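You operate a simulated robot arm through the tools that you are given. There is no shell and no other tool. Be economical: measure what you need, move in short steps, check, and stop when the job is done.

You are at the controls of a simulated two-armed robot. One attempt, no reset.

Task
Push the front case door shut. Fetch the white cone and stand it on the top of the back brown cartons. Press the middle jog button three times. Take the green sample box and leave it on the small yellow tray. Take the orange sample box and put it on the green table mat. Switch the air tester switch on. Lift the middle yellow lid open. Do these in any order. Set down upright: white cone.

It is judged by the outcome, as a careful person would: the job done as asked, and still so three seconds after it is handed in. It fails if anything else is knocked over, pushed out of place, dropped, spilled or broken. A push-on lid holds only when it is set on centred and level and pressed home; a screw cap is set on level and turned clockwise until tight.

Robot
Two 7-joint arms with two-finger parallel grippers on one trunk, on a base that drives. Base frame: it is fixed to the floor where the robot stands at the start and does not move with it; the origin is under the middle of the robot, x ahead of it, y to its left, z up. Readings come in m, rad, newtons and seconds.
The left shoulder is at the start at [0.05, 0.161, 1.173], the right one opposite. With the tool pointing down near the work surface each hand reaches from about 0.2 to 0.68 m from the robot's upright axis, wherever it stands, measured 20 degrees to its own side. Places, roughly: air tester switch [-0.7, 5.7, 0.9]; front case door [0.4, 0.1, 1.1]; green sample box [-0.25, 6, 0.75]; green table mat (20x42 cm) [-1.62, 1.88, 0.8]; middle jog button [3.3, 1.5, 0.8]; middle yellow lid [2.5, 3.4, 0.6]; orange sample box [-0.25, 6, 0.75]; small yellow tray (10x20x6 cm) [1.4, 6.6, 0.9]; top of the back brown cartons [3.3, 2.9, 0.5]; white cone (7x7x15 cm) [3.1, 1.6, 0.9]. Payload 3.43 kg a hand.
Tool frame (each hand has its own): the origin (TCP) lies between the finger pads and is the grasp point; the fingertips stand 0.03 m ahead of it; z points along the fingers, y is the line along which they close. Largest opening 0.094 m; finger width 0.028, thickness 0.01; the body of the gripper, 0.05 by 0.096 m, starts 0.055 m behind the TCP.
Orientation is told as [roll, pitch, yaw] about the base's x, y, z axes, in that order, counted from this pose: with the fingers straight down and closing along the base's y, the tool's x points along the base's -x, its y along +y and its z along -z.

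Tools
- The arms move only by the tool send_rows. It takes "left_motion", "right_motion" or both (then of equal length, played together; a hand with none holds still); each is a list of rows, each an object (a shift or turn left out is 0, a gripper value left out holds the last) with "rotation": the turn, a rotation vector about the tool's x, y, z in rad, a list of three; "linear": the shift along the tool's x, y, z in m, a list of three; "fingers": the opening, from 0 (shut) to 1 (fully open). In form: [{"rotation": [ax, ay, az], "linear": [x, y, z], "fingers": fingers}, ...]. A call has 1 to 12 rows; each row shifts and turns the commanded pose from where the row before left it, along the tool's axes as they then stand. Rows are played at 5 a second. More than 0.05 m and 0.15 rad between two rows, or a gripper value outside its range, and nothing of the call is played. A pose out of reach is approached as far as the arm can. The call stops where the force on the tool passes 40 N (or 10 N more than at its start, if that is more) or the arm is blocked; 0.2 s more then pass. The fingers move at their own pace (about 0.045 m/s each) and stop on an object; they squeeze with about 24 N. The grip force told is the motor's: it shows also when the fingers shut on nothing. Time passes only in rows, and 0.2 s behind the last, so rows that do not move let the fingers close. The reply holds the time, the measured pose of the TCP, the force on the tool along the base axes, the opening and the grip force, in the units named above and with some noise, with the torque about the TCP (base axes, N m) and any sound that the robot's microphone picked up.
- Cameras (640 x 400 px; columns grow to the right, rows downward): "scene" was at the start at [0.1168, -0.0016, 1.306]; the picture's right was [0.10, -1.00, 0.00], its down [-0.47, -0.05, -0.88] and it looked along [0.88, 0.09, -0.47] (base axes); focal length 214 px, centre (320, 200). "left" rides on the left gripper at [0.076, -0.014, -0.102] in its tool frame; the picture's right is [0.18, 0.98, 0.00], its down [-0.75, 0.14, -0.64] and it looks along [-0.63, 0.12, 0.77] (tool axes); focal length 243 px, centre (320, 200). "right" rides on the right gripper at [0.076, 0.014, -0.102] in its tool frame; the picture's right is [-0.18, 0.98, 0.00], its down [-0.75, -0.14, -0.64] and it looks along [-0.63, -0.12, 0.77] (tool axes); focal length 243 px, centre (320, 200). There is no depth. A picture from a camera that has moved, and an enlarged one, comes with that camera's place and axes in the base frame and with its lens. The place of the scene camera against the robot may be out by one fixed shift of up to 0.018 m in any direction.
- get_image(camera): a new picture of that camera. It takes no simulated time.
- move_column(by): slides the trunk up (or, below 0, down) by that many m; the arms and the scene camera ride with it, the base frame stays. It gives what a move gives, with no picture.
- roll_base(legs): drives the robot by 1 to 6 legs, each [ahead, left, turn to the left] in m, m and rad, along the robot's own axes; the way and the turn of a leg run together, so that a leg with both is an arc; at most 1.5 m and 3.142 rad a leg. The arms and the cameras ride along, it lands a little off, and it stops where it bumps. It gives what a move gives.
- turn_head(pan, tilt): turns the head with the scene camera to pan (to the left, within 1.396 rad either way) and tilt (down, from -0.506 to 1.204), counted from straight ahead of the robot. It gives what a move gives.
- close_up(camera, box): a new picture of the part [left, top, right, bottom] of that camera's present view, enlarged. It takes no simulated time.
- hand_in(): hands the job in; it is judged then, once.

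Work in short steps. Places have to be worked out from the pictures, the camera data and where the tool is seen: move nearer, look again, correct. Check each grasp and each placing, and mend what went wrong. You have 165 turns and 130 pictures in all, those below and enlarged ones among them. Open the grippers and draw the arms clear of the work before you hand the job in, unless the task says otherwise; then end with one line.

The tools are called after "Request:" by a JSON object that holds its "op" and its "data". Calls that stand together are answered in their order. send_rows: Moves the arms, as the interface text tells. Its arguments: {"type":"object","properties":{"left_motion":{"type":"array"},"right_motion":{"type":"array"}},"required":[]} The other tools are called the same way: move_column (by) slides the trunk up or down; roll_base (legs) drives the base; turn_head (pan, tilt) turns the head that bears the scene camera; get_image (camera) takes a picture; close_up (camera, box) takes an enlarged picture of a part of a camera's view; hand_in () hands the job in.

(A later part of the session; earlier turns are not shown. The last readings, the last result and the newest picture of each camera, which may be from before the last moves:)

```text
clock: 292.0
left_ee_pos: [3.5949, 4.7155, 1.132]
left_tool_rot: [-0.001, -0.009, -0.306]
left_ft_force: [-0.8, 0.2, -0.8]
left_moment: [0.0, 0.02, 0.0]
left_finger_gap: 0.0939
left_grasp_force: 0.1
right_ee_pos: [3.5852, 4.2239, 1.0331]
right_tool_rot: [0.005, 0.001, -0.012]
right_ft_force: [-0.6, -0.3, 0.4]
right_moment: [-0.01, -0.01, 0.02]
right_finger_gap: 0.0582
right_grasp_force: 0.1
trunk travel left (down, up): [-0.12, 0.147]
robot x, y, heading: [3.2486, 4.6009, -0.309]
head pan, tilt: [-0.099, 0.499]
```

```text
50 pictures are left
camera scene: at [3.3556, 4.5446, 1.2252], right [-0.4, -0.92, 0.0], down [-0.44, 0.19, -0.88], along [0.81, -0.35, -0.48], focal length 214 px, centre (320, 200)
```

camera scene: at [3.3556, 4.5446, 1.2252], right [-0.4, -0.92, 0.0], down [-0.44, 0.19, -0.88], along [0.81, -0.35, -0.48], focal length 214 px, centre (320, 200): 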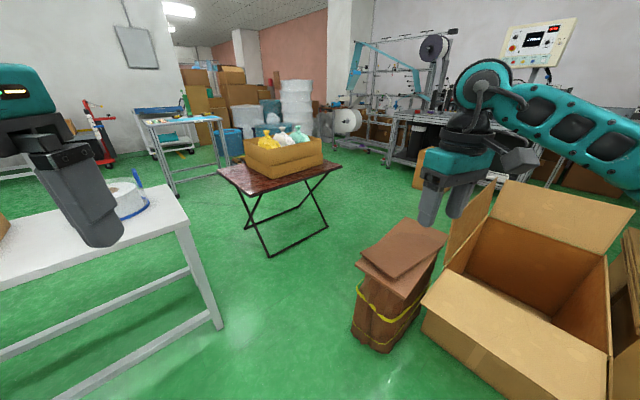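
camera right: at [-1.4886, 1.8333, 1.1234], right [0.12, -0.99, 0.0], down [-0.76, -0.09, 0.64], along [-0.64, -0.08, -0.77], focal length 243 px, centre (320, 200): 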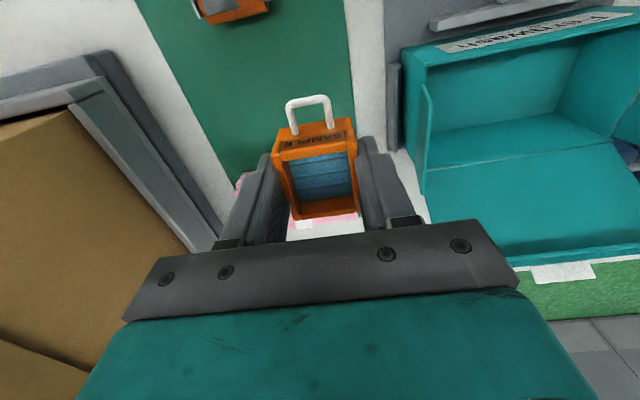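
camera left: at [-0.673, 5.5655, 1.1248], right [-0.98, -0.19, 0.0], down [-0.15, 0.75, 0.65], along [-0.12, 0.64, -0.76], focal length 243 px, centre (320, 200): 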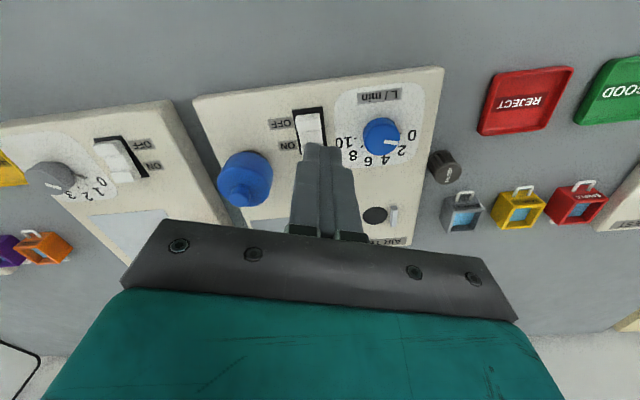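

The gap between the strapped box and the folding table is about 0.77 m. I'll look down at my own base to judge its size.

Request:
{"op": "turn_head", "data": {"pan": 0.0, "tilt": 1.2}}

Request:
{"op": "get_image", "data": {"camera": "scene"}}

Request:
{"op": "turn_head", "data": {"pan": -1.39, "tilt": 1.1}}

Request:
{"op": "get_image", "data": {"camera": "scene"}}

```text
clock: 293.1
left_ee_pos: [3.5937, 4.7156, 1.1312]
left_tool_rot: [-0.001, -0.009, -0.306]
left_ft_force: [0.3, -0.1, -0.9]
left_moment: [0.0, 0.03, -0.01]
left_finger_gap: 0.0938
left_grasp_force: 0.1
right_ee_pos: [3.5858, 4.2228, 1.0325]
right_tool_rot: [0.004, 0.002, -0.013]
right_ft_force: [-0.3, 0.6, -0.5]
right_moment: [0.02, -0.01, 0.01]
right_finger_gap: 0.0584
right_grasp_force: 0.0
trunk travel left (down, up): [-0.12, 0.147]
robot x, y, heading: [3.246, 4.6045, -0.306]
head pan, tilt: [0.0, 1.201]
```

```text
49 pictures are left
camera scene: at [3.3253, 4.5636, 1.1715], right [-0.3, -0.95, 0.0], down [-0.89, 0.28, -0.36], along [0.35, -0.11, -0.93], focal length 214 px, centre (320, 200)
```

scene: 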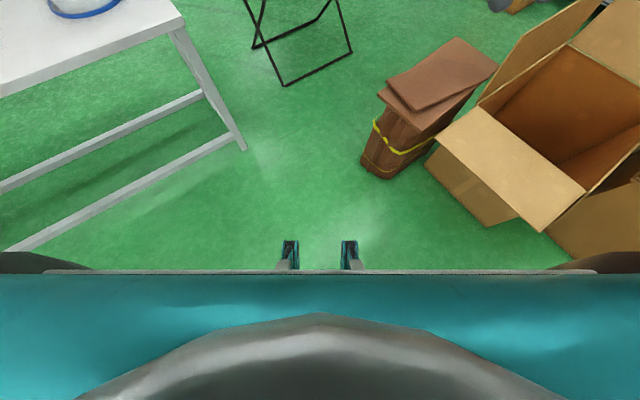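

```text
clock: 294.6
left_ee_pos: [3.5939, 4.7148, 1.1317]
left_tool_rot: [-0.001, -0.008, -0.305]
left_ft_force: [0.6, -0.4, 0.6]
left_moment: [0.04, -0.03, -0.03]
left_finger_gap: 0.0942
left_grasp_force: 0.1
right_ee_pos: [3.5858, 4.2242, 1.0328]
right_tool_rot: [0.005, 0.002, -0.013]
right_ft_force: [1.3, 0.0, -0.1]
right_moment: [0.01, 0.02, -0.01]
right_finger_gap: 0.0583
right_grasp_force: 0.1
trunk travel left (down, up): [-0.12, 0.147]
robot x, y, heading: [3.2488, 4.6082, -0.307]
head pan, tilt: [-1.389, 1.1]
```

```text
48 pictures are left
camera scene: at [3.264, 4.518, 1.1775], right [-0.99, 0.13, 0.0], down [0.11, 0.88, -0.45], along [-0.06, -0.45, -0.89], focal length 214 px, centre (320, 200)
```

scene: 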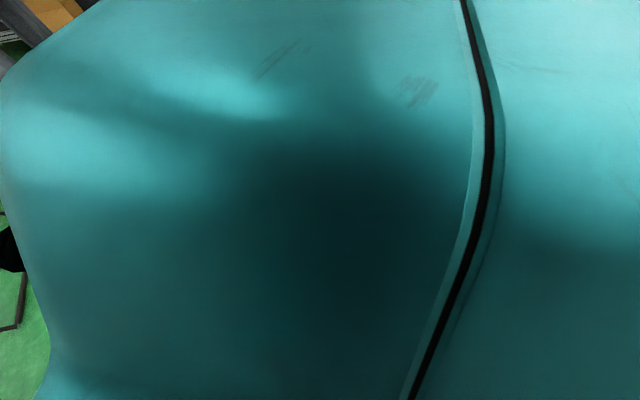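

My base looks roughly 0.6 m long and narrower in width, so the 0.75 m gap is passable when I head along it (about -65°). I'll approach its mouth first.

Request:
{"op": "roll_base", "data": {"legs": [[0, 0, -0.093], [0.865, 0.139, 0]]}}

Request:
{"op": "turn_head", "data": {"pan": -0.5, "tilt": 0.8}}

Request:
{"op": "get_image", "data": {"camera": "scene"}}

```text
clock: 299.7
left_ee_pos: [4.4417, 4.4836, 1.1327]
left_tool_rot: [-0.002, -0.008, -0.415]
left_ft_force: [-0.3, 0.3, 0.4]
left_moment: [0.01, 0.0, 0.01]
left_finger_gap: 0.0937
left_grasp_force: 0.1
right_ee_pos: [4.3791, 3.9943, 1.0332]
right_tool_rot: [0.005, 0.002, -0.121]
right_ft_force: [0.9, -0.3, -0.1]
right_moment: [-0.01, 0.01, 0.03]
right_finger_gap: 0.0586
right_grasp_force: 0.0
trunk travel left (down, up): [-0.12, 0.147]
robot x, y, heading: [4.086, 4.41, -0.424]
head pan, tilt: [-1.389, 1.1]
```

```text
clock: 300.9
left_ee_pos: [4.4423, 4.4846, 1.132]
left_tool_rot: [-0.003, -0.008, -0.414]
left_ft_force: [1.0, 0.1, -0.2]
left_moment: [0.02, 0.05, 0.0]
left_finger_gap: 0.0941
left_grasp_force: 0.1
right_ee_pos: [4.3803, 3.9956, 1.0333]
right_tool_rot: [0.006, 0.001, -0.118]
right_ft_force: [0.1, -0.1, 0.2]
right_moment: [0.03, -0.02, 0.0]
right_finger_gap: 0.0584
right_grasp_force: 0.1
trunk travel left (down, up): [-0.12, 0.147]
robot x, y, heading: [4.0855, 4.4083, -0.417]
head pan, tilt: [-0.499, 0.799]
```

```text
47 pictures are left
camera scene: at [4.1572, 4.3188, 1.1992], right [-0.79, -0.61, 0.0], down [-0.44, 0.57, -0.7], along [0.42, -0.55, -0.72], focal length 214 px, centre (320, 200)
```

scene: 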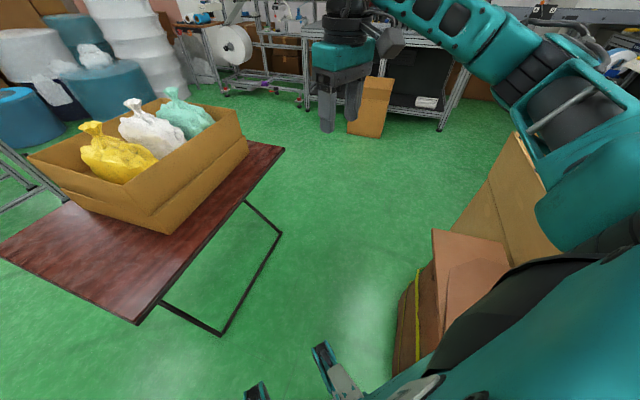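

My front feet are visible and the base is narrower than the gap. I'll step in, turning gradually to run along the passage.

Request:
{"op": "roll_base", "data": {"legs": [[0.16, -0.06, 0], [0, 0, -0.36], [0.17, 0, 0], [0, 0, -0.357]]}}

```text
clock: 302.7
left_ee_pos: [4.5572, 4.3933, 1.1321]
left_tool_rot: [-0.002, -0.008, -0.433]
left_ft_force: [-0.4, -0.7, -0.2]
left_moment: [-0.01, 0.0, 0.01]
left_finger_gap: 0.0936
left_grasp_force: 0.0
right_ee_pos: [4.4865, 3.9065, 1.0335]
right_tool_rot: [0.006, 0.003, -0.136]
right_ft_force: [0.0, 0.4, 0.1]
right_moment: [-0.06, 0.0, 0.04]
right_finger_gap: 0.0584
right_grasp_force: 0.1
trunk travel left (down, up): [-0.12, 0.147]
robot x, y, heading: [4.196, 4.326, -0.435]
head pan, tilt: [-0.499, 0.799]
stopped in leg 2: the robot was blocked; the commanded pose is now the measured one
```

Turning was blocked. I suspect my left elbow near the white table, so I'll look left.

Request:
{"op": "turn_head", "data": {"pan": 1.2, "tilt": 0.75}}

Request:
{"op": "get_image", "data": {"camera": "scene"}}

Request:
{"op": "turn_head", "data": {"pan": 0.3, "tilt": 0.9}}

Request:
{"op": "get_image", "data": {"camera": "scene"}}

```text
clock: 304.5
left_ee_pos: [4.5585, 4.3933, 1.1319]
left_tool_rot: [-0.003, -0.009, -0.433]
left_ft_force: [-0.1, -0.1, 0.0]
left_moment: [0.03, 0.02, 0.0]
left_finger_gap: 0.0941
left_grasp_force: 0.1
right_ee_pos: [4.4856, 3.9056, 1.0318]
right_tool_rot: [0.005, 0.002, -0.137]
right_ft_force: [0.2, 0.5, 0.1]
right_moment: [-0.01, 0.01, 0.03]
right_finger_gap: 0.0583
right_grasp_force: 0.0
trunk travel left (down, up): [-0.12, 0.147]
robot x, y, heading: [4.1992, 4.3234, -0.435]
head pan, tilt: [1.201, 0.75]
```

```text
46 pictures are left
camera scene: at [4.2815, 4.3552, 1.2032], right [0.69, -0.72, 0.0], down [-0.49, -0.47, -0.73], along [0.53, 0.51, -0.68], focal length 214 px, centre (320, 200)
```

scene: 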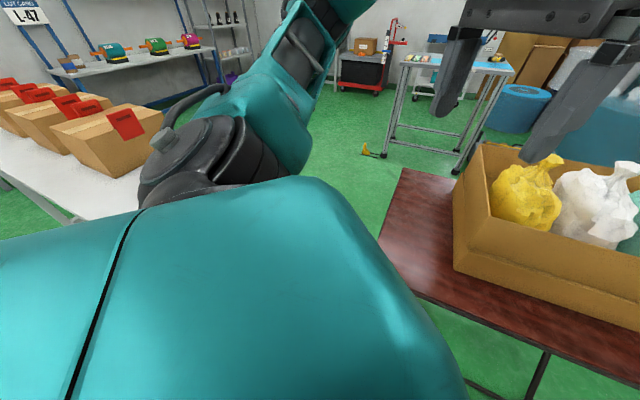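

```text
clock: 305.7
left_ee_pos: [4.5567, 4.3931, 1.1322]
left_tool_rot: [-0.001, -0.01, -0.432]
left_ft_force: [1.0, 0.2, 0.1]
left_moment: [-0.02, 0.04, 0.02]
left_finger_gap: 0.0938
left_grasp_force: 0.1
right_ee_pos: [4.4865, 3.9063, 1.0326]
right_tool_rot: [0.005, 0.003, -0.137]
right_ft_force: [-0.2, 0.4, -0.8]
right_moment: [0.02, -0.03, -0.01]
right_finger_gap: 0.0581
right_grasp_force: 0.0
trunk travel left (down, up): [-0.12, 0.147]
robot x, y, heading: [4.1948, 4.3252, -0.437]
head pan, tilt: [0.3, 0.901]
```

```text
45 pictures are left
camera scene: at [4.2965, 4.2877, 1.1913], right [-0.13, -0.99, 0.0], down [-0.78, 0.11, -0.62], along [0.62, -0.08, -0.78], focal length 214 px, centre (320, 200)
```

scene: 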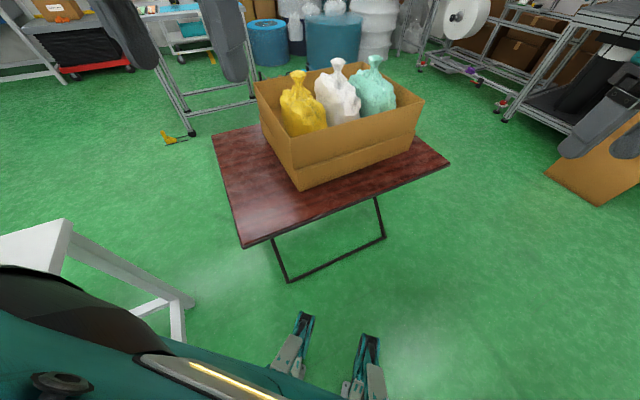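

This passage is too pinched. The floor east of the folding table is open and reachable around the north end of the white table, so I'll back out and go that way.

Request:
{"op": "roll_base", "data": {"legs": [[-0.1, 0.06, 0], [-0.95, 0.0, 0], [0, 0, 2.0], [1.2, 0, 0]]}}

Request:
{"op": "turn_head", "data": {"pan": -0.4, "tilt": 0.4}}

Request:
{"op": "get_image", "data": {"camera": "scene"}}

```text
clock: 321.9
left_ee_pos: [3.0851, 6.3274, 1.133]
left_tool_rot: [0.0, -0.009, 1.566]
left_ft_force: [0.0, -0.1, 0.2]
left_moment: [0.01, -0.02, 0.04]
left_finger_gap: 0.0941
left_grasp_force: 0.1
right_ee_pos: [3.5584, 6.4635, 1.0326]
right_tool_rot: [0.003, 0.002, 1.861]
right_ft_force: [0.0, 0.3, -0.1]
right_moment: [-0.01, -0.05, -0.01]
right_finger_gap: 0.0583
right_grasp_force: 0.1
trunk travel left (down, up): [-0.12, 0.147]
robot x, y, heading: [3.296, 6.0276, 1.566]
head pan, tilt: [0.3, 0.901]
```

```text
clock: 323.0
left_ee_pos: [3.0842, 6.3259, 1.1327]
left_tool_rot: [-0.003, -0.009, 1.565]
left_ft_force: [0.2, -0.1, -1.1]
left_moment: [-0.04, 0.0, 0.01]
left_finger_gap: 0.0941
left_grasp_force: 0.2
right_ee_pos: [3.5576, 6.4633, 1.0326]
right_tool_rot: [0.005, 0.001, 1.86]
right_ft_force: [0.6, 0.9, -0.3]
right_moment: [0.02, 0.02, 0.0]
right_finger_gap: 0.0583
right_grasp_force: 0.2
trunk travel left (down, up): [-0.12, 0.147]
robot x, y, heading: [3.298, 6.029, 1.562]
head pan, tilt: [-0.4, 0.4]
```

```text
44 pictures are left
camera scene: at [3.3179, 6.1431, 1.2343], right [0.92, -0.4, 0.0], down [-0.15, -0.36, -0.92], along [0.36, 0.85, -0.39], focal length 214 px, centre (320, 200)
```

scene: 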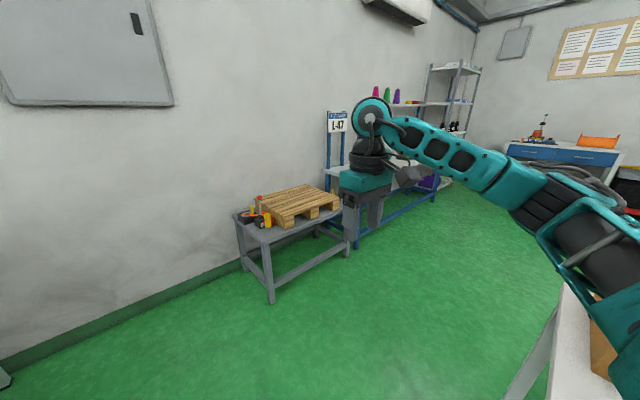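

There's a 1 m corridor north of the white table (y≈6.85). I'll turn east and go through.

Request:
{"op": "roll_base", "data": {"legs": [[0, 0, -1.45], [0, 0.8, 0], [1.3, 0, 0], [0.9, 0, 0], [0, 0, -1.6]]}}

Request:
{"op": "turn_head", "data": {"pan": 0.0, "tilt": 0.45}}

Request:
{"op": "get_image", "data": {"camera": "scene"}}

```text
clock: 348.5
left_ee_pos: [5.6371, 6.7935, 1.1311]
left_tool_rot: [-0.002, -0.009, -1.484]
left_ft_force: [0.2, 0.8, -0.2]
left_moment: [-0.01, -0.01, 0.04]
left_finger_gap: 0.0941
left_grasp_force: 0.0
right_ee_pos: [5.1788, 6.6137, 1.0326]
right_tool_rot: [0.006, 0.002, -1.189]
right_ft_force: [-0.6, 0.6, 0.3]
right_moment: [0.0, 0.01, 0.01]
right_finger_gap: 0.0584
right_grasp_force: 0.0
trunk travel left (down, up): [-0.12, 0.147]
robot x, y, heading: [5.3997, 7.0671, -1.489]
head pan, tilt: [-0.4, 0.4]
```

```text
clock: 349.4
left_ee_pos: [5.6369, 6.7924, 1.1318]
left_tool_rot: [-0.001, -0.008, -1.485]
left_ft_force: [-0.3, -0.2, -0.4]
left_moment: [-0.02, -0.01, -0.01]
left_finger_gap: 0.094
left_grasp_force: 0.1
right_ee_pos: [5.1786, 6.6133, 1.0327]
right_tool_rot: [0.004, 0.003, -1.191]
right_ft_force: [0.6, 0.6, -0.4]
right_moment: [-0.01, 0.0, -0.02]
right_finger_gap: 0.0583
right_grasp_force: 0.1
trunk travel left (down, up): [-0.12, 0.147]
robot x, y, heading: [5.4025, 7.0669, -1.49]
head pan, tilt: [0.0, 0.45]
```

```text
43 pictures are left
camera scene: at [5.3971, 6.9282, 1.2297], right [-1.0, -0.08, 0.0], down [-0.04, 0.43, -0.9], along [0.07, -0.9, -0.44], focal length 214 px, centre (320, 200)
```

scene: 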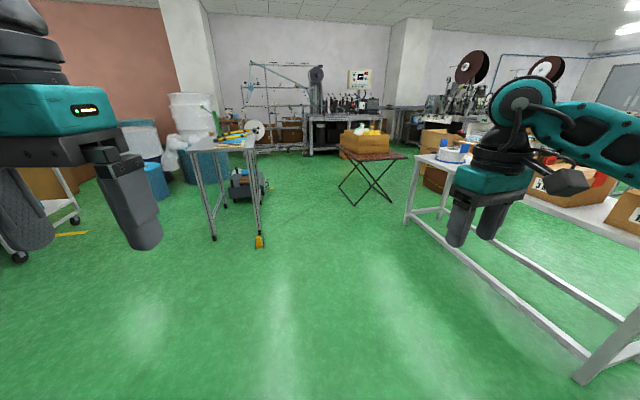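

Open corridor ahead. I'll drive south between the small table and the folding table.

Request:
{"op": "roll_base", "data": {"legs": [[1.5, 0.05, 0], [1.4, 0.1, 0], [0.8, 0.05, 0], [0, 0, -0.6]]}}

Request:
{"op": "turn_head", "data": {"pan": -0.1, "tilt": 0.4}}

Request:
{"op": "get_image", "data": {"camera": "scene"}}

```text
refused: leg 1 is longer than a leg can be; nothing moved
```

```text
clock: 350.1
left_ee_pos: [5.6365, 6.7929, 1.1333]
left_tool_rot: [-0.003, -0.01, -1.483]
left_ft_force: [0.3, 0.1, 0.1]
left_moment: [-0.01, 0.02, 0.02]
left_finger_gap: 0.094
left_grasp_force: 0.1
right_ee_pos: [5.1781, 6.6132, 1.0323]
right_tool_rot: [0.004, 0.003, -1.191]
right_ft_force: [0.6, 0.3, 0.4]
right_moment: [0.01, 0.03, -0.01]
right_finger_gap: 0.0584
right_grasp_force: 0.0
trunk travel left (down, up): [-0.12, 0.147]
robot x, y, heading: [5.4008, 7.073, -1.487]
head pan, tilt: [-0.099, 0.4]
```

```text
42 pictures are left
camera scene: at [5.3881, 6.9272, 1.2343], right [-1.0, 0.02, 0.0], down [0.01, 0.39, -0.92], along [-0.01, -0.92, -0.39], focal length 214 px, centre (320, 200)
```

scene: 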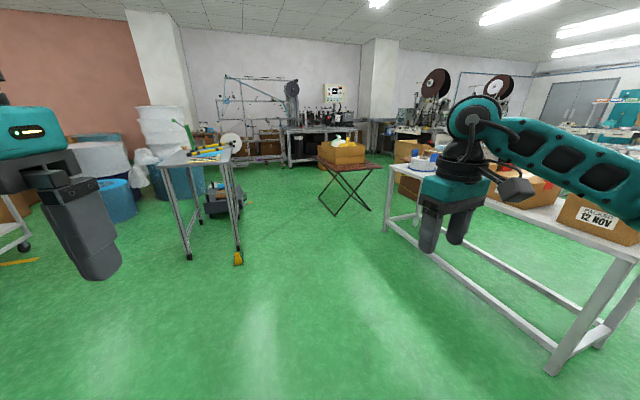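

One leg was slightly too long. I'll repeat with shorter legs.

Request:
{"op": "roll_base", "data": {"legs": [[1.4, 0.05, 0], [1.4, 0.1, 0], [0.9, 0.05, 0], [0, 0, -0.6]]}}

Request:
{"op": "turn_head", "data": {"pan": -0.2, "tilt": 0.4}}

Request:
{"op": "get_image", "data": {"camera": "scene"}}

```text
clock: 369.7
left_ee_pos: [5.8445, 3.0076, 1.1325]
left_tool_rot: [-0.002, -0.01, -2.138]
left_ft_force: [-0.9, -0.1, -0.1]
left_moment: [-0.02, -0.01, -0.01]
left_finger_gap: 0.0939
left_grasp_force: 0.0
right_ee_pos: [5.3709, 3.1422, 1.0316]
right_tool_rot: [0.006, 0.002, -1.842]
right_ft_force: [-1.0, 0.5, -0.1]
right_moment: [0.03, 0.0, 0.01]
right_finger_gap: 0.0585
right_grasp_force: 0.0
trunk travel left (down, up): [-0.12, 0.147]
robot x, y, heading: [5.8259, 3.3727, -2.138]
head pan, tilt: [-0.099, 0.4]
```

```text
clock: 370.4
left_ee_pos: [5.8451, 3.008, 1.1326]
left_tool_rot: [-0.001, -0.01, -2.134]
left_ft_force: [-0.5, 0.4, -0.2]
left_moment: [-0.02, -0.03, 0.02]
left_finger_gap: 0.094
left_grasp_force: 0.0
right_ee_pos: [5.3708, 3.1433, 1.0323]
right_tool_rot: [0.005, 0.003, -1.842]
right_ft_force: [-0.4, 0.1, 0.1]
right_moment: [-0.02, 0.0, 0.01]
right_finger_gap: 0.0582
right_grasp_force: 0.1
trunk travel left (down, up): [-0.12, 0.147]
robot x, y, heading: [5.8251, 3.3738, -2.141]
head pan, tilt: [-0.201, 0.4]
```

```text
41 pictures are left
camera scene: at [5.7254, 3.2608, 1.2343], right [-0.72, 0.7, 0.0], down [0.27, 0.28, -0.92], along [-0.64, -0.66, -0.39], focal length 214 px, centre (320, 200)
```

scene: 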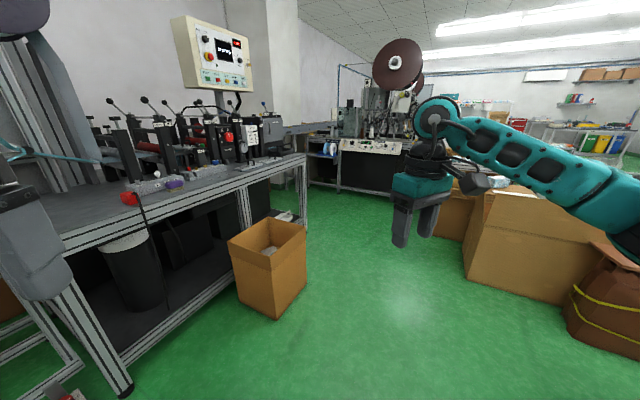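

The middle welder's panel is visible ahead with an open corridor. I'll drive to it and face -x.

Request:
{"op": "roll_base", "data": {"legs": [[0, 0, -0.57], [1.4, 0, 0], [0.22, 0, 0], [0, 0, -0.43], [0.25, 0, 0], [0, 0.6, 0]]}}

Request:
{"op": "turn_head", "data": {"pan": 0.1, "tilt": 0.4}}

Request:
{"op": "get_image", "data": {"camera": "scene"}}

```text
clock: 388.3
left_ee_pos: [3.7613, 1.9086, 1.1314]
left_tool_rot: [-0.002, -0.009, 3.124]
left_ft_force: [0.0, 0.3, 0.3]
left_moment: [-0.02, 0.04, -0.03]
left_finger_gap: 0.094
left_grasp_force: 0.1
right_ee_pos: [3.6315, 2.384, 1.0322]
right_tool_rot: [0.006, 0.0, -2.865]
right_ft_force: [0.4, -0.2, 0.5]
right_moment: [0.0, -0.01, 0.02]
right_finger_gap: 0.0584
right_grasp_force: 0.1
trunk travel left (down, up): [-0.12, 0.147]
robot x, y, heading: [4.062, 2.117, 3.122]
head pan, tilt: [-0.201, 0.4]
```

```text
clock: 389.1
left_ee_pos: [3.762, 1.9106, 1.1324]
left_tool_rot: [-0.001, -0.008, 3.124]
left_ft_force: [-0.6, -1.4, -0.1]
left_moment: [-0.03, -0.02, 0.0]
left_finger_gap: 0.0941
left_grasp_force: 0.0
right_ee_pos: [3.6314, 2.3843, 1.0327]
right_tool_rot: [0.004, 0.001, -2.863]
right_ft_force: [0.6, -0.2, 0.3]
right_moment: [0.01, -0.01, -0.02]
right_finger_gap: 0.0582
right_grasp_force: 0.1
trunk travel left (down, up): [-0.12, 0.147]
robot x, y, heading: [4.0593, 2.1134, 3.121]
head pan, tilt: [0.099, 0.4]
```

```text
40 pictures are left
camera scene: at [3.9159, 2.099, 1.2343], right [-0.08, 1.0, 0.0], down [0.39, 0.03, -0.92], along [-0.92, -0.07, -0.39], focal length 214 px, centre (320, 200)
```

scene: 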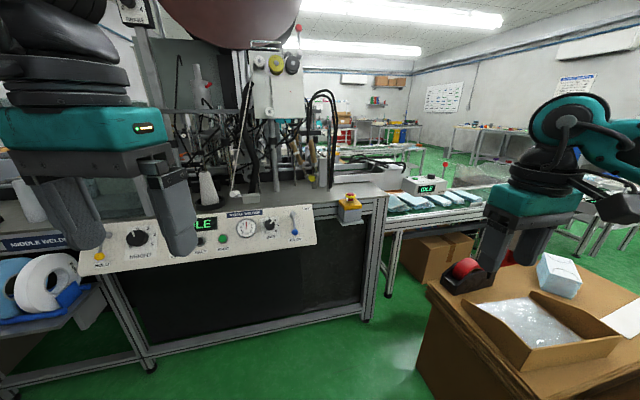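

I see the panel with its display and the white cone behind it. I'll zoom in on the panel and the carton top.

Request:
{"op": "close_up", "data": {"camera": "scene", "box": [60, 140, 330, 290]}}

Request:
{"op": "turn_head", "data": {"pan": -0.6, "tilt": 0.6}}

Request:
{"op": "get_image", "data": {"camera": "scene"}}

```text
2.37 times, centred on (195, 215) of scene
camera zoom: at [3.9159, 2.099, 1.2343], right [-0.08, 1.0, 0.0], down [0.39, 0.03, -0.92], along [-0.92, -0.07, -0.39], focal length 508 px, centre (616, 164)
```

zoom: 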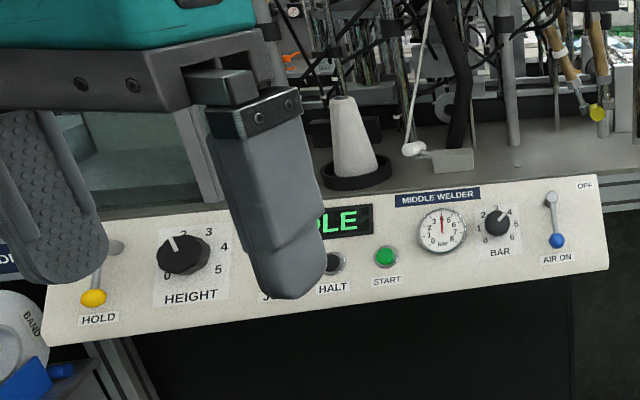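

```text
clock: 390.2
left_ee_pos: [3.7623, 1.9101, 1.1321]
left_tool_rot: [-0.002, -0.009, 3.124]
left_ft_force: [0.1, -0.1, -0.1]
left_moment: [-0.02, 0.0, -0.01]
left_finger_gap: 0.0941
left_grasp_force: 0.0
right_ee_pos: [3.6311, 2.3835, 1.0321]
right_tool_rot: [0.005, 0.001, -2.866]
right_ft_force: [-0.1, 0.1, -0.6]
right_moment: [-0.05, -0.02, 0.01]
right_finger_gap: 0.0584
right_grasp_force: 0.0
trunk travel left (down, up): [-0.12, 0.147]
robot x, y, heading: [4.0607, 2.1178, 3.125]
head pan, tilt: [-0.6, 0.6]
```

```text
38 pictures are left
camera scene: at [3.9364, 2.1576, 1.2161], right [0.58, 0.81, 0.0], down [0.46, -0.33, -0.83], along [-0.67, 0.48, -0.56], focal length 214 px, centre (320, 200)
```

scene: 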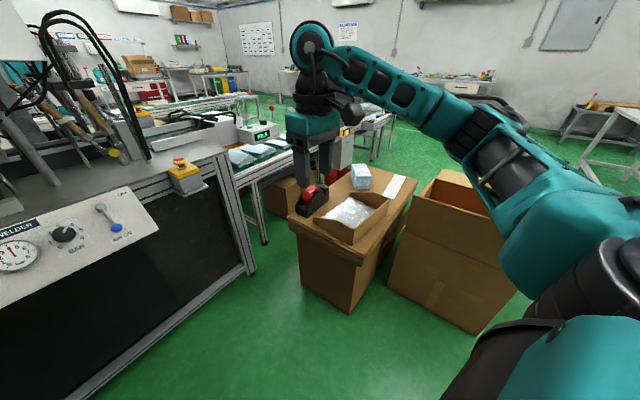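

The jog button is left of HALT at about [3.33, 1.55, 0.80] on a ~45° panel, and the white cone is at about [3.12, 1.57] in a black ring. I'll retract the hands a bit and drive in front of the panel.

Request:
{"op": "send_rows", "data": {"right_motion": [{"linear": [0.038, 0.011, -0.02], "fingers": 0}, {"linear": [0.038, 0.011, -0.02]}, {"linear": [0.038, 0.011, 0]}], "left_motion": [{"linear": [0.04, 0, 0]}, {"linear": [0.03, -0.03, 0]}, {"linear": [0, -0.03, 0]}]}}

Request:
{"op": "roll_base", "data": {"legs": [[0, 0.73, 0.02], [0.28, 0, 0]]}}

Request:
{"op": "turn_head", "data": {"pan": -0.25, "tilt": 0.55}}

Request:
{"op": "get_image", "data": {"camera": "scene"}}

```text
clock: 391.0
left_ee_pos: [3.8331, 1.97, 1.1306]
left_tool_rot: [-0.003, -0.008, 3.127]
left_ft_force: [0.2, -0.6, 0.3]
left_moment: [-0.01, 0.03, 0.02]
left_finger_gap: 0.0941
left_grasp_force: 0.1
right_ee_pos: [3.7504, 2.3852, 1.0718]
right_tool_rot: [0.004, 0.0, -2.866]
right_ft_force: [-0.3, -0.9, 0.4]
right_moment: [-0.01, 0.0, 0.0]
right_finger_gap: 0.0
right_grasp_force: 10.2
trunk travel left (down, up): [-0.12, 0.147]
robot x, y, heading: [4.0613, 2.1137, 3.121]
head pan, tilt: [-0.6, 0.6]
```

```text
clock: 399.4
left_ee_pos: [3.5319, 1.2498, 1.1302]
left_tool_rot: [-0.001, -0.008, 3.13]
left_ft_force: [0.0, 0.0, -0.8]
left_moment: [0.0, -0.02, 0.02]
left_finger_gap: 0.0939
left_grasp_force: 0.1
right_ee_pos: [3.4458, 1.6632, 1.0724]
right_tool_rot: [0.007, 0.003, -2.859]
right_ft_force: [0.1, 0.5, 0.3]
right_moment: [-0.02, -0.03, 0.0]
right_finger_gap: 0.0001
right_grasp_force: 23.8
trunk travel left (down, up): [-0.12, 0.147]
robot x, y, heading: [3.7589, 1.3962, 3.132]
head pan, tilt: [-0.6, 0.6]
```

```text
clock: 400.2
left_ee_pos: [3.5312, 1.2498, 1.1312]
left_tool_rot: [-0.003, -0.01, 3.131]
left_ft_force: [0.0, 0.0, 0.6]
left_moment: [0.01, 0.02, -0.01]
left_finger_gap: 0.0941
left_grasp_force: 0.1
right_ee_pos: [3.4473, 1.6652, 1.0736]
right_tool_rot: [0.003, 0.001, -2.858]
right_ft_force: [-0.2, 0.0, 0.4]
right_moment: [0.0, 0.01, 0.01]
right_finger_gap: 0.0
right_grasp_force: 23.9
trunk travel left (down, up): [-0.12, 0.147]
robot x, y, heading: [3.7592, 1.3975, 3.122]
head pan, tilt: [-0.25, 0.55]
```

```text
37 pictures are left
camera scene: at [3.6203, 1.4107, 1.2206], right [0.26, 0.97, 0.0], down [0.5, -0.14, -0.85], along [-0.82, 0.22, -0.52], focal length 214 px, centre (320, 200)
```

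scene: 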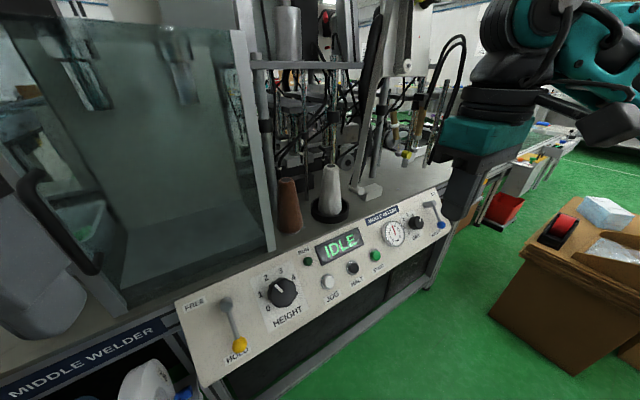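

The JOG button is at about [3.315, 1.51, 0.80]. I'll square the right hand to the panel, tilt it 45°, and look through its camera.

Request:
{"op": "send_rows", "data": {"right_motion": [{"linear": [0, 0.04, 0], "rotation": [0, 0, 0.14]}, {"linear": [0, 0.04, 0], "rotation": [0, 0, 0.13]}, {"linear": [0, 0.04, 0]}, {"linear": [0, 0.035, 0]}, {"rotation": [0, -0.13, 0]}, {"rotation": [0, -0.13, 0]}, {"rotation": [0, -0.13, 0]}, {"rotation": [0, -0.13, 0]}, {"rotation": [0, -0.13, 0]}, {"rotation": [0, -0.13, 0]}]}}

Request:
{"op": "get_image", "data": {"camera": "right"}}

```text
clock: 402.4
left_ee_pos: [3.5316, 1.2491, 1.1306]
left_tool_rot: [-0.003, -0.009, 3.131]
left_ft_force: [-0.1, 0.2, 0.1]
left_moment: [-0.02, -0.03, 0.01]
left_finger_gap: 0.0941
left_grasp_force: 0.2
right_ee_pos: [3.4499, 1.4975, 1.0882]
right_tool_rot: [0.004, -0.777, -3.131]
right_ft_force: [0.4, 0.5, -0.2]
right_moment: [0.02, 0.0, 0.03]
right_finger_gap: 0.0
right_grasp_force: 24.2
right hand out of reach, approached as far as the arm can: row 9, 10
trunk travel left (down, up): [-0.12, 0.147]
robot x, y, heading: [3.7609, 1.3981, 3.127]
head pan, tilt: [-0.25, 0.55]
```

```text
36 pictures are left
camera right: at [3.5752, 1.4856, 1.1081], right [-0.12, -0.98, 0.13], down [-0.09, 0.14, 0.99], along [-0.99, 0.11, -0.1], focal length 243 px, centre (320, 200)
```

right: 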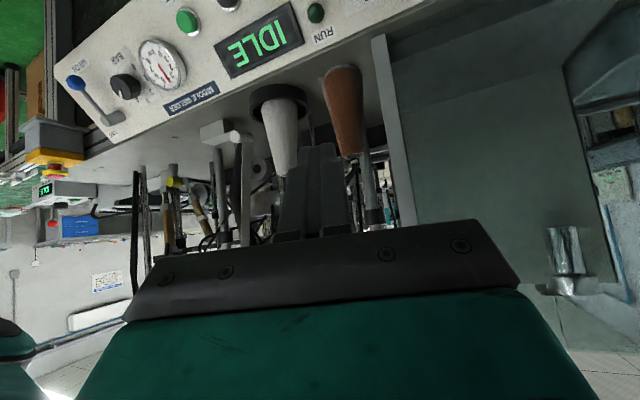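

With 45° tilt the wrist camera misses the button, so I'll bring the closed fingertips to a standoff in front of JOG and check with the scene camera.

Request:
{"op": "send_rows", "data": {"right_motion": [{"linear": [0.0206, -0.0044, 0.04]}, {"linear": [0.0206, -0.0044, 0.04]}, {"linear": [0.0206, -0.0044, 0.04]}, {"linear": [0.0206, -0.0044, 0.04]}, {"linear": [0.0206, -0.0044, 0.03]}]}}

Request:
{"op": "turn_head", "data": {"pan": -0.1, "tilt": 0.7}}

Request:
{"op": "close_up", "data": {"camera": "scene", "box": [250, 150, 450, 300]}}

```text
clock: 403.6
left_ee_pos: [3.5318, 1.2499, 1.131]
left_tool_rot: [-0.002, -0.01, 3.129]
left_ft_force: [1.1, 0.6, 0.4]
left_moment: [-0.02, 0.0, -0.01]
left_finger_gap: 0.094
left_grasp_force: 0.0
right_ee_pos: [3.3741, 1.5043, 0.887]
right_tool_rot: [0.008, -0.776, -3.132]
right_ft_force: [0.5, 0.6, 0.0]
right_moment: [-0.02, -0.05, 0.0]
right_finger_gap: 0.0
right_grasp_force: 23.9
right hand out of reach, approached as far as the arm can: row 1, 2
trunk travel left (down, up): [-0.12, 0.147]
robot x, y, heading: [3.7625, 1.401, 3.13]
head pan, tilt: [-0.25, 0.55]
```

```text
clock: 404.3
left_ee_pos: [3.5324, 1.2499, 1.1308]
left_tool_rot: [-0.003, -0.009, 3.131]
left_ft_force: [-0.7, 0.2, -0.3]
left_moment: [0.0, -0.01, -0.01]
left_finger_gap: 0.0941
left_grasp_force: 0.0
right_ee_pos: [3.3731, 1.5052, 0.8886]
right_tool_rot: [0.005, -0.776, -3.134]
right_ft_force: [-0.3, -0.7, -1.0]
right_moment: [0.02, 0.0, -0.03]
right_finger_gap: 0.0
right_grasp_force: 24.2
trunk travel left (down, up): [-0.12, 0.147]
robot x, y, heading: [3.7595, 1.394, 3.13]
head pan, tilt: [-0.099, 0.7]
```

```text
2.67 times, centred on (350, 225) of scene
camera zoom: at [3.6225, 1.3969, 1.2075], right [0.11, 0.99, 0.0], down [0.64, -0.07, -0.77], along [-0.76, 0.09, -0.64], focal length 572 px, centre (240, 133)
```

zoom: 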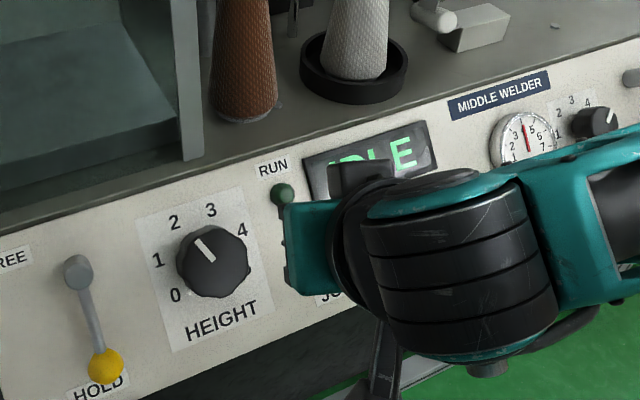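

Wide-baseline triangulation gives JOG at about [3.288, 1.515, 0.770]. I'll align the fingertip with it and approach along the panel normal.

Request:
{"op": "send_rows", "data": {"right_motion": [{"linear": [0.0112, -0.005, 0.03]}, {"linear": [0.0112, -0.005, 0.03]}, {"linear": [0, 0, 0.02]}]}}

Request:
{"op": "turn_head", "data": {"pan": 0.35, "tilt": 0.75}}

Request:
{"op": "get_image", "data": {"camera": "left"}}

Request:
{"op": "get_image", "data": {"camera": "scene"}}

```text
clock: 405.1
left_ee_pos: [3.5317, 1.2488, 1.1309]
left_tool_rot: [0.0, -0.01, 3.132]
left_ft_force: [-0.5, 0.1, 0.2]
left_moment: [-0.01, 0.01, 0.0]
left_finger_gap: 0.094
left_grasp_force: 0.1
right_ee_pos: [3.3334, 1.5139, 0.8161]
right_tool_rot: [0.006, -0.779, -3.13]
right_ft_force: [-0.2, 0.2, -0.5]
right_moment: [-0.01, 0.0, -0.01]
right_finger_gap: 0.0
right_grasp_force: 23.9
trunk travel left (down, up): [-0.12, 0.147]
robot x, y, heading: [3.7586, 1.3974, 3.127]
head pan, tilt: [-0.099, 0.7]
```

```text
clock: 406.0
left_ee_pos: [3.5324, 1.2508, 1.1313]
left_tool_rot: [-0.001, -0.008, 3.13]
left_ft_force: [0.1, -0.1, 0.0]
left_moment: [-0.01, 0.01, 0.01]
left_finger_gap: 0.0939
left_grasp_force: 0.1
right_ee_pos: [3.3336, 1.5139, 0.815]
right_tool_rot: [0.007, -0.777, -3.132]
right_ft_force: [-0.4, 1.6, 0.3]
right_moment: [0.02, 0.01, 0.04]
right_finger_gap: 0.0
right_grasp_force: 23.8
trunk travel left (down, up): [-0.12, 0.147]
robot x, y, heading: [3.7599, 1.4004, 3.13]
head pan, tilt: [0.351, 0.75]
```

```text
34 pictures are left
camera left: at [3.6098, 1.2608, 1.2332], right [0.17, -0.98, 0.0], down [-0.75, -0.13, 0.65], along [-0.64, -0.11, -0.76], focal length 243 px, centre (320, 200)
```

left: 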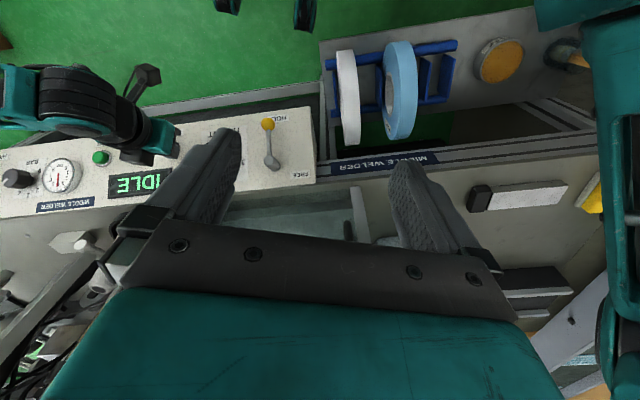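

```text
33 pictures are left
camera scene: at [3.6287, 1.3599, 1.2032], right [-0.33, 0.94, 0.0], down [0.64, 0.22, -0.73], along [-0.69, -0.24, -0.68], focal length 214 px, centre (320, 200)
```

scene: 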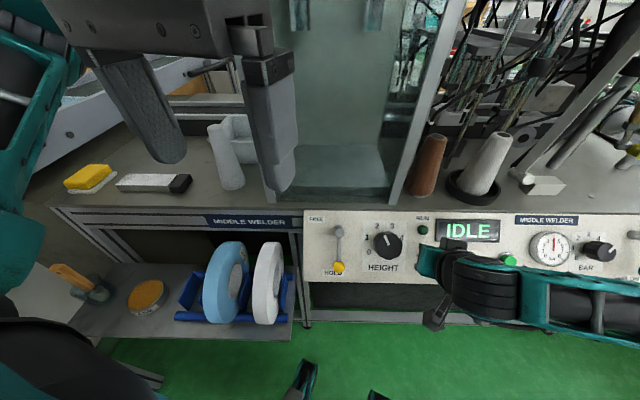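

The hand is lined up where JOG is. I'll press along the tool axis in small steps and watch the force and sound.

Request:
{"op": "send_rows", "data": {"right_motion": [{"linear": [0, 0, 0.012]}, {"linear": [0, 0, 0.008]}, {"linear": [0, 0, 0.006]}, {"linear": [0, 0, 0.005]}, {"linear": [0, 0, 0.005]}]}}

```text
clock: 406.6
left_ee_pos: [3.534, 1.2509, 1.1314]
left_tool_rot: [-0.002, -0.014, 3.129]
left_ft_force: [-0.4, -0.4, 0.1]
left_moment: [0.0, -0.01, 0.01]
left_finger_gap: 0.0944
left_grasp_force: 0.1
right_ee_pos: [3.3242, 1.5123, 0.8082]
right_tool_rot: [0.015, -0.781, -3.134]
right_ft_force: [21.5, 5.8, 21.0]
right_moment: [0.31, -0.15, -0.26]
right_finger_gap: 0.0001
right_grasp_force: 23.9
trunk travel left (down, up): [-0.12, 0.147]
robot x, y, heading: [3.7583, 1.3988, 3.126]
head pan, tilt: [0.351, 0.75]
heard: click
stopped in row 3 (right hand): the force on the tool passed its limit at 49 N (the readings are from after the stop); the commanded pose is now the measured one
```

A click was heard on contact. I'll back off and check the display.

Request:
{"op": "send_rows", "data": {"right_motion": [{"linear": [0, 0, -0.015]}, {"linear": [0, 0, -0.005]}]}}

Request:
{"op": "close_up", "data": {"camera": "scene", "box": [300, 200, 560, 340]}}

```text
clock: 407.2
left_ee_pos: [3.5319, 1.2495, 1.1306]
left_tool_rot: [-0.002, -0.009, 3.132]
left_ft_force: [0.1, -0.2, -0.1]
left_moment: [0.01, -0.05, 0.01]
left_finger_gap: 0.0939
left_grasp_force: 0.0
right_ee_pos: [3.3355, 1.5129, 0.8185]
right_tool_rot: [0.011, -0.779, -3.132]
right_ft_force: [-0.3, 0.2, 0.1]
right_moment: [0.01, 0.0, 0.01]
right_finger_gap: 0.0
right_grasp_force: 24.2
trunk travel left (down, up): [-0.12, 0.147]
robot x, y, heading: [3.7623, 1.3989, 3.129]
head pan, tilt: [0.351, 0.75]
```

```text
2.46 times, centred on (430, 270) of scene
camera zoom: at [3.6289, 1.3599, 1.203], right [-0.33, 0.94, 0.0], down [0.64, 0.22, -0.73], along [-0.69, -0.24, -0.68], focal length 528 px, centre (49, 28)
```

zoom: 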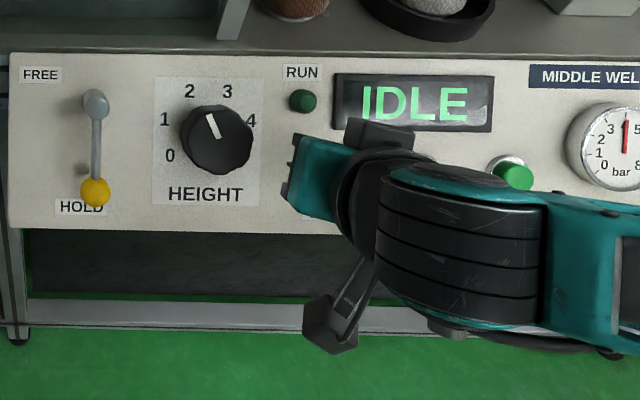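

The contact point projects exactly onto JOG in the clear view, and the click confirms press one. I'll do the second press.

Request:
{"op": "send_rows", "data": {"right_motion": [{"linear": [0, 0, 0.008]}, {"linear": [0, 0, 0.006]}, {"linear": [0, 0, 0.003]}, {"linear": [0, 0, -0.01]}, {"linear": [0, 0, -0.007]}]}}

```text
clock: 408.4
left_ee_pos: [3.5324, 1.2495, 1.1313]
left_tool_rot: [-0.001, -0.009, 3.13]
left_ft_force: [-0.3, -0.8, 0.3]
left_moment: [-0.03, 0.01, 0.02]
left_finger_gap: 0.0943
left_grasp_force: 0.1
right_ee_pos: [3.3377, 1.5128, 0.8173]
right_tool_rot: [0.011, -0.777, -3.133]
right_ft_force: [0.8, 0.0, 0.4]
right_moment: [0.01, 0.03, 0.0]
right_finger_gap: 0.0
right_grasp_force: 24.1
trunk travel left (down, up): [-0.12, 0.147]
robot x, y, heading: [3.7628, 1.3967, 3.124]
head pan, tilt: [0.351, 0.75]
heard: click
```

A second click, with a full press and release cycle. Third press now.

Request:
{"op": "send_rows", "data": {"right_motion": [{"linear": [0, 0, 0.008]}, {"linear": [0, 0, 0.006]}, {"linear": [0, 0, 0.003]}, {"linear": [0, 0, -0.01]}, {"linear": [0, 0, -0.007]}]}}

```text
clock: 409.6
left_ee_pos: [3.532, 1.2491, 1.1313]
left_tool_rot: [-0.001, -0.01, 3.131]
left_ft_force: [0.0, 0.3, 0.4]
left_moment: [-0.03, 0.01, -0.01]
left_finger_gap: 0.0939
left_grasp_force: 0.1
right_ee_pos: [3.3351, 1.5124, 0.8175]
right_tool_rot: [0.011, -0.778, -3.133]
right_ft_force: [0.0, -0.5, 0.1]
right_moment: [-0.02, -0.01, 0.02]
right_finger_gap: 0.0
right_grasp_force: 24.1
trunk travel left (down, up): [-0.12, 0.147]
robot x, y, heading: [3.7581, 1.3979, 3.126]
head pan, tilt: [0.351, 0.75]
heard: click
```

Three clicks, so JOG is done. Next is the cone, whose axis is at about [3.125, 1.576], z from 0.865 to 1.005. I'll retract, rise, open the fingers, and look along the tilted approach.

Request:
{"op": "send_rows", "data": {"right_motion": [{"linear": [0, 0, -0.04]}, {"linear": [0, 0, -0.04]}, {"linear": [-0.028, -0.021, -0.0285]}, {"linear": [-0.028, -0.021, -0.0285]}, {"linear": [-0.028, -0.021, -0.0285], "fingers": 0.9}, {}, {}]}}

Request:
{"op": "get_image", "data": {"camera": "right"}}

Request:
{"op": "turn_head", "data": {"pan": 0.1, "tilt": 0.5}}

Request:
{"op": "get_image", "data": {"camera": "scene"}}

```text
clock: 411.2
left_ee_pos: [3.532, 1.2478, 1.1311]
left_tool_rot: [-0.001, -0.007, 3.13]
left_ft_force: [-0.4, 0.2, 0.3]
left_moment: [-0.01, -0.03, 0.06]
left_finger_gap: 0.0941
left_grasp_force: 0.1
right_ee_pos: [3.3683, 1.5709, 0.9933]
right_tool_rot: [0.012, -0.775, -3.133]
right_ft_force: [-0.1, 0.0, 0.2]
right_moment: [0.0, -0.02, -0.03]
right_finger_gap: 0.0686
right_grasp_force: 0.0
right hand out of reach, approached as far as the arm can: row 3, 4
trunk travel left (down, up): [-0.12, 0.147]
robot x, y, heading: [3.7619, 1.3954, 3.126]
head pan, tilt: [0.351, 0.75]
```

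```text
31 pictures are left
camera right: at [3.492, 1.5592, 1.013], right [-0.11, -0.98, 0.14], down [-0.09, 0.15, 0.98], along [-0.99, 0.1, -0.11], focal length 243 px, centre (320, 200)
```

right: 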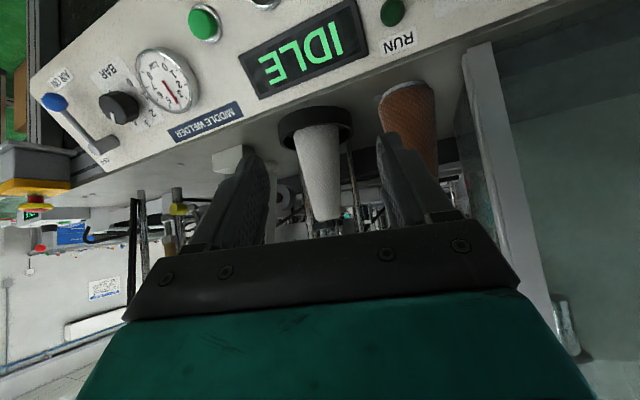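

```text
clock: 412.0
left_ee_pos: [3.5319, 1.2491, 1.1304]
left_tool_rot: [-0.001, -0.008, 3.129]
left_ft_force: [-0.4, -0.6, 0.2]
left_moment: [0.01, 0.0, 0.02]
left_finger_gap: 0.0941
left_grasp_force: 0.0
right_ee_pos: [3.3657, 1.5692, 0.9941]
right_tool_rot: [0.012, -0.777, -3.133]
right_ft_force: [0.2, -0.9, 0.1]
right_moment: [0.0, -0.01, -0.02]
right_finger_gap: 0.0849
right_grasp_force: 0.1
trunk travel left (down, up): [-0.12, 0.147]
robot x, y, heading: [3.7602, 1.4016, 3.126]
head pan, tilt: [0.099, 0.499]
```

```text
30 pictures are left
camera scene: at [3.6167, 1.3795, 1.2251], right [-0.08, 1.0, 0.0], down [0.48, 0.04, -0.88], along [-0.87, -0.07, -0.48], focal length 214 px, centre (320, 200)
```

scene: 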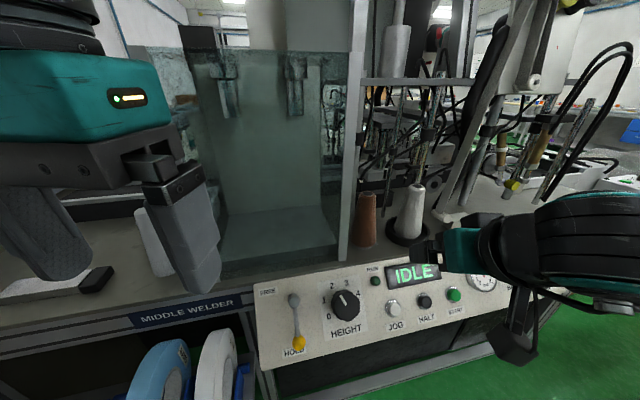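

The cone axis is at y≈1.588. I'll advance the straddling fingers most of the way and check.

Request:
{"op": "send_rows", "data": {"right_motion": [{"linear": [-0.0217, -0.0045, 0.0328]}, {"linear": [-0.0217, -0.0045, 0.0328]}, {"linear": [-0.0217, -0.0045, 0.0328]}, {"linear": [-0.0217, -0.0045, 0.0328]}]}}

Request:
{"op": "get_image", "data": {"camera": "right"}}

Request:
{"op": "close_up", "data": {"camera": "scene", "box": [340, 150, 500, 270]}}

```text
clock: 413.0
left_ee_pos: [3.5318, 1.249, 1.1313]
left_tool_rot: [-0.002, -0.008, 3.13]
left_ft_force: [0.4, -0.1, -0.1]
left_moment: [0.0, -0.01, 0.04]
left_finger_gap: 0.0939
left_grasp_force: 0.1
right_ee_pos: [3.2145, 1.5854, 0.9586]
right_tool_rot: [0.013, -0.777, -3.133]
right_ft_force: [-0.5, -0.2, -0.3]
right_moment: [0.02, 0.0, 0.0]
right_finger_gap: 0.0846
right_grasp_force: 0.0
trunk travel left (down, up): [-0.12, 0.147]
robot x, y, heading: [3.7608, 1.3967, 3.123]
head pan, tilt: [0.099, 0.499]
```

```text
29 pictures are left
camera right: at [3.3397, 1.5739, 0.9783], right [-0.11, -0.98, 0.14], down [-0.09, 0.15, 0.99], along [-0.99, 0.1, -0.1], focal length 243 px, centre (320, 200)
```

right: 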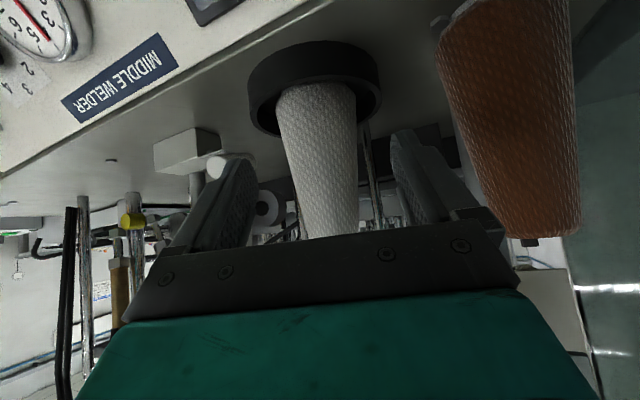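

```text
3.33 times, centred on (420, 210) of scene
camera zoom: at [3.6164, 1.3796, 1.2251], right [-0.08, 1.0, 0.0], down [0.48, 0.04, -0.88], along [-0.87, -0.07, -0.48], focal length 715 px, centre (-13, 167)
```

zoom: 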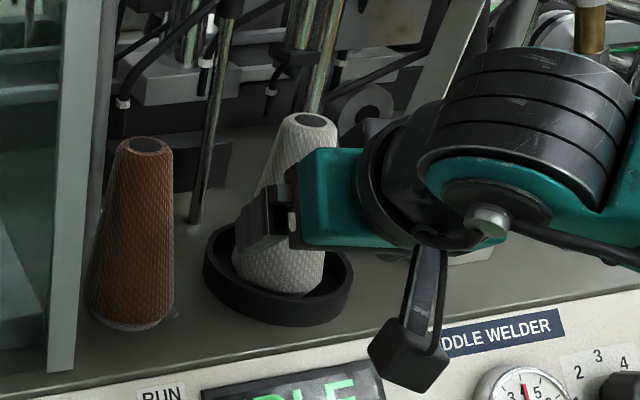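

The cone is centred between the fingers. I'll advance the last 8 cm and close.

Request:
{"op": "send_rows", "data": {"right_motion": [{"linear": [-0.0236, -0.001, 0.0316]}, {"linear": [-0.0236, -0.001, 0.0316]}, {"fingers": 0.3}, {"fingers": 0.1}, {"fingers": 0}, {}, {}]}}

Request:
{"op": "get_image", "data": {"camera": "right"}}

```text
clock: 414.6
left_ee_pos: [3.5318, 1.2504, 1.1315]
left_tool_rot: [-0.002, -0.01, 3.13]
left_ft_force: [-0.4, -0.7, -0.2]
left_moment: [-0.01, 0.03, 0.03]
left_finger_gap: 0.0942
left_grasp_force: 0.1
right_ee_pos: [3.1352, 1.5846, 0.9467]
right_tool_rot: [0.013, -0.779, -3.132]
right_ft_force: [-1.6, 0.7, 2.5]
right_moment: [0.07, 0.06, 0.02]
right_finger_gap: 0.0571
right_grasp_force: 24.0
trunk travel left (down, up): [-0.12, 0.147]
robot x, y, heading: [3.7636, 1.3973, 3.133]
head pan, tilt: [0.099, 0.499]
```

```text
27 pictures are left
camera right: at [3.2614, 1.5741, 0.9661], right [-0.11, -0.98, 0.14], down [-0.09, 0.15, 0.99], along [-0.99, 0.1, -0.1], focal length 243 px, centre (320, 200)
```

right: 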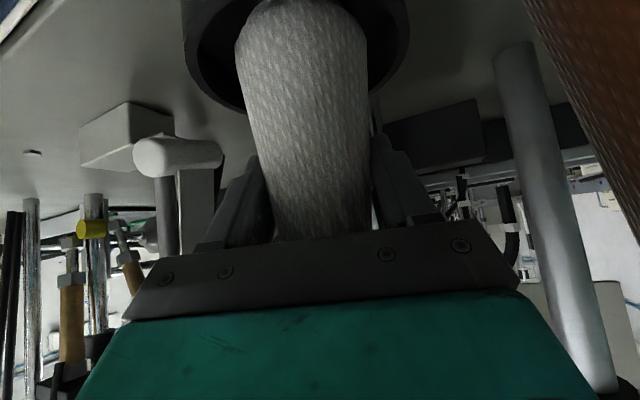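

Gripped at 5.7 cm with 24 N. I'll lift straight up out of the ring.

Request:
{"op": "send_rows", "data": {"right_motion": [{"linear": [-0.021, 0, -0.0214]}, {"linear": [-0.0245, 0, -0.025]}, {"linear": [-0.0245, 0, -0.025]}]}}

Request:
{"op": "close_up", "data": {"camera": "scene", "box": [320, 120, 520, 260]}}

```text
clock: 415.4
left_ee_pos: [3.5321, 1.248, 1.1308]
left_tool_rot: [-0.001, -0.01, 3.13]
left_ft_force: [-0.8, -0.4, 0.7]
left_moment: [-0.01, -0.01, -0.04]
left_finger_gap: 0.094
left_grasp_force: 0.0
right_ee_pos: [3.138, 1.5864, 1.0469]
right_tool_rot: [0.012, -0.776, -3.133]
right_ft_force: [0.3, 1.0, -2.6]
right_moment: [0.03, 0.02, -0.01]
right_finger_gap: 0.0572
right_grasp_force: 24.4
trunk travel left (down, up): [-0.12, 0.147]
robot x, y, heading: [3.7631, 1.3987, 3.12]
head pan, tilt: [0.099, 0.499]
```

```text
2.86 times, centred on (420, 190) of scene
camera zoom: at [3.6167, 1.3795, 1.2252], right [-0.08, 1.0, 0.0], down [0.48, 0.04, -0.88], along [-0.87, -0.07, -0.48], focal length 613 px, centre (34, 229)
```

zoom: 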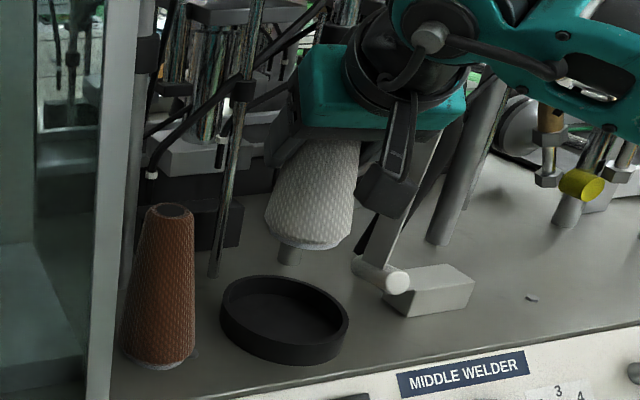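

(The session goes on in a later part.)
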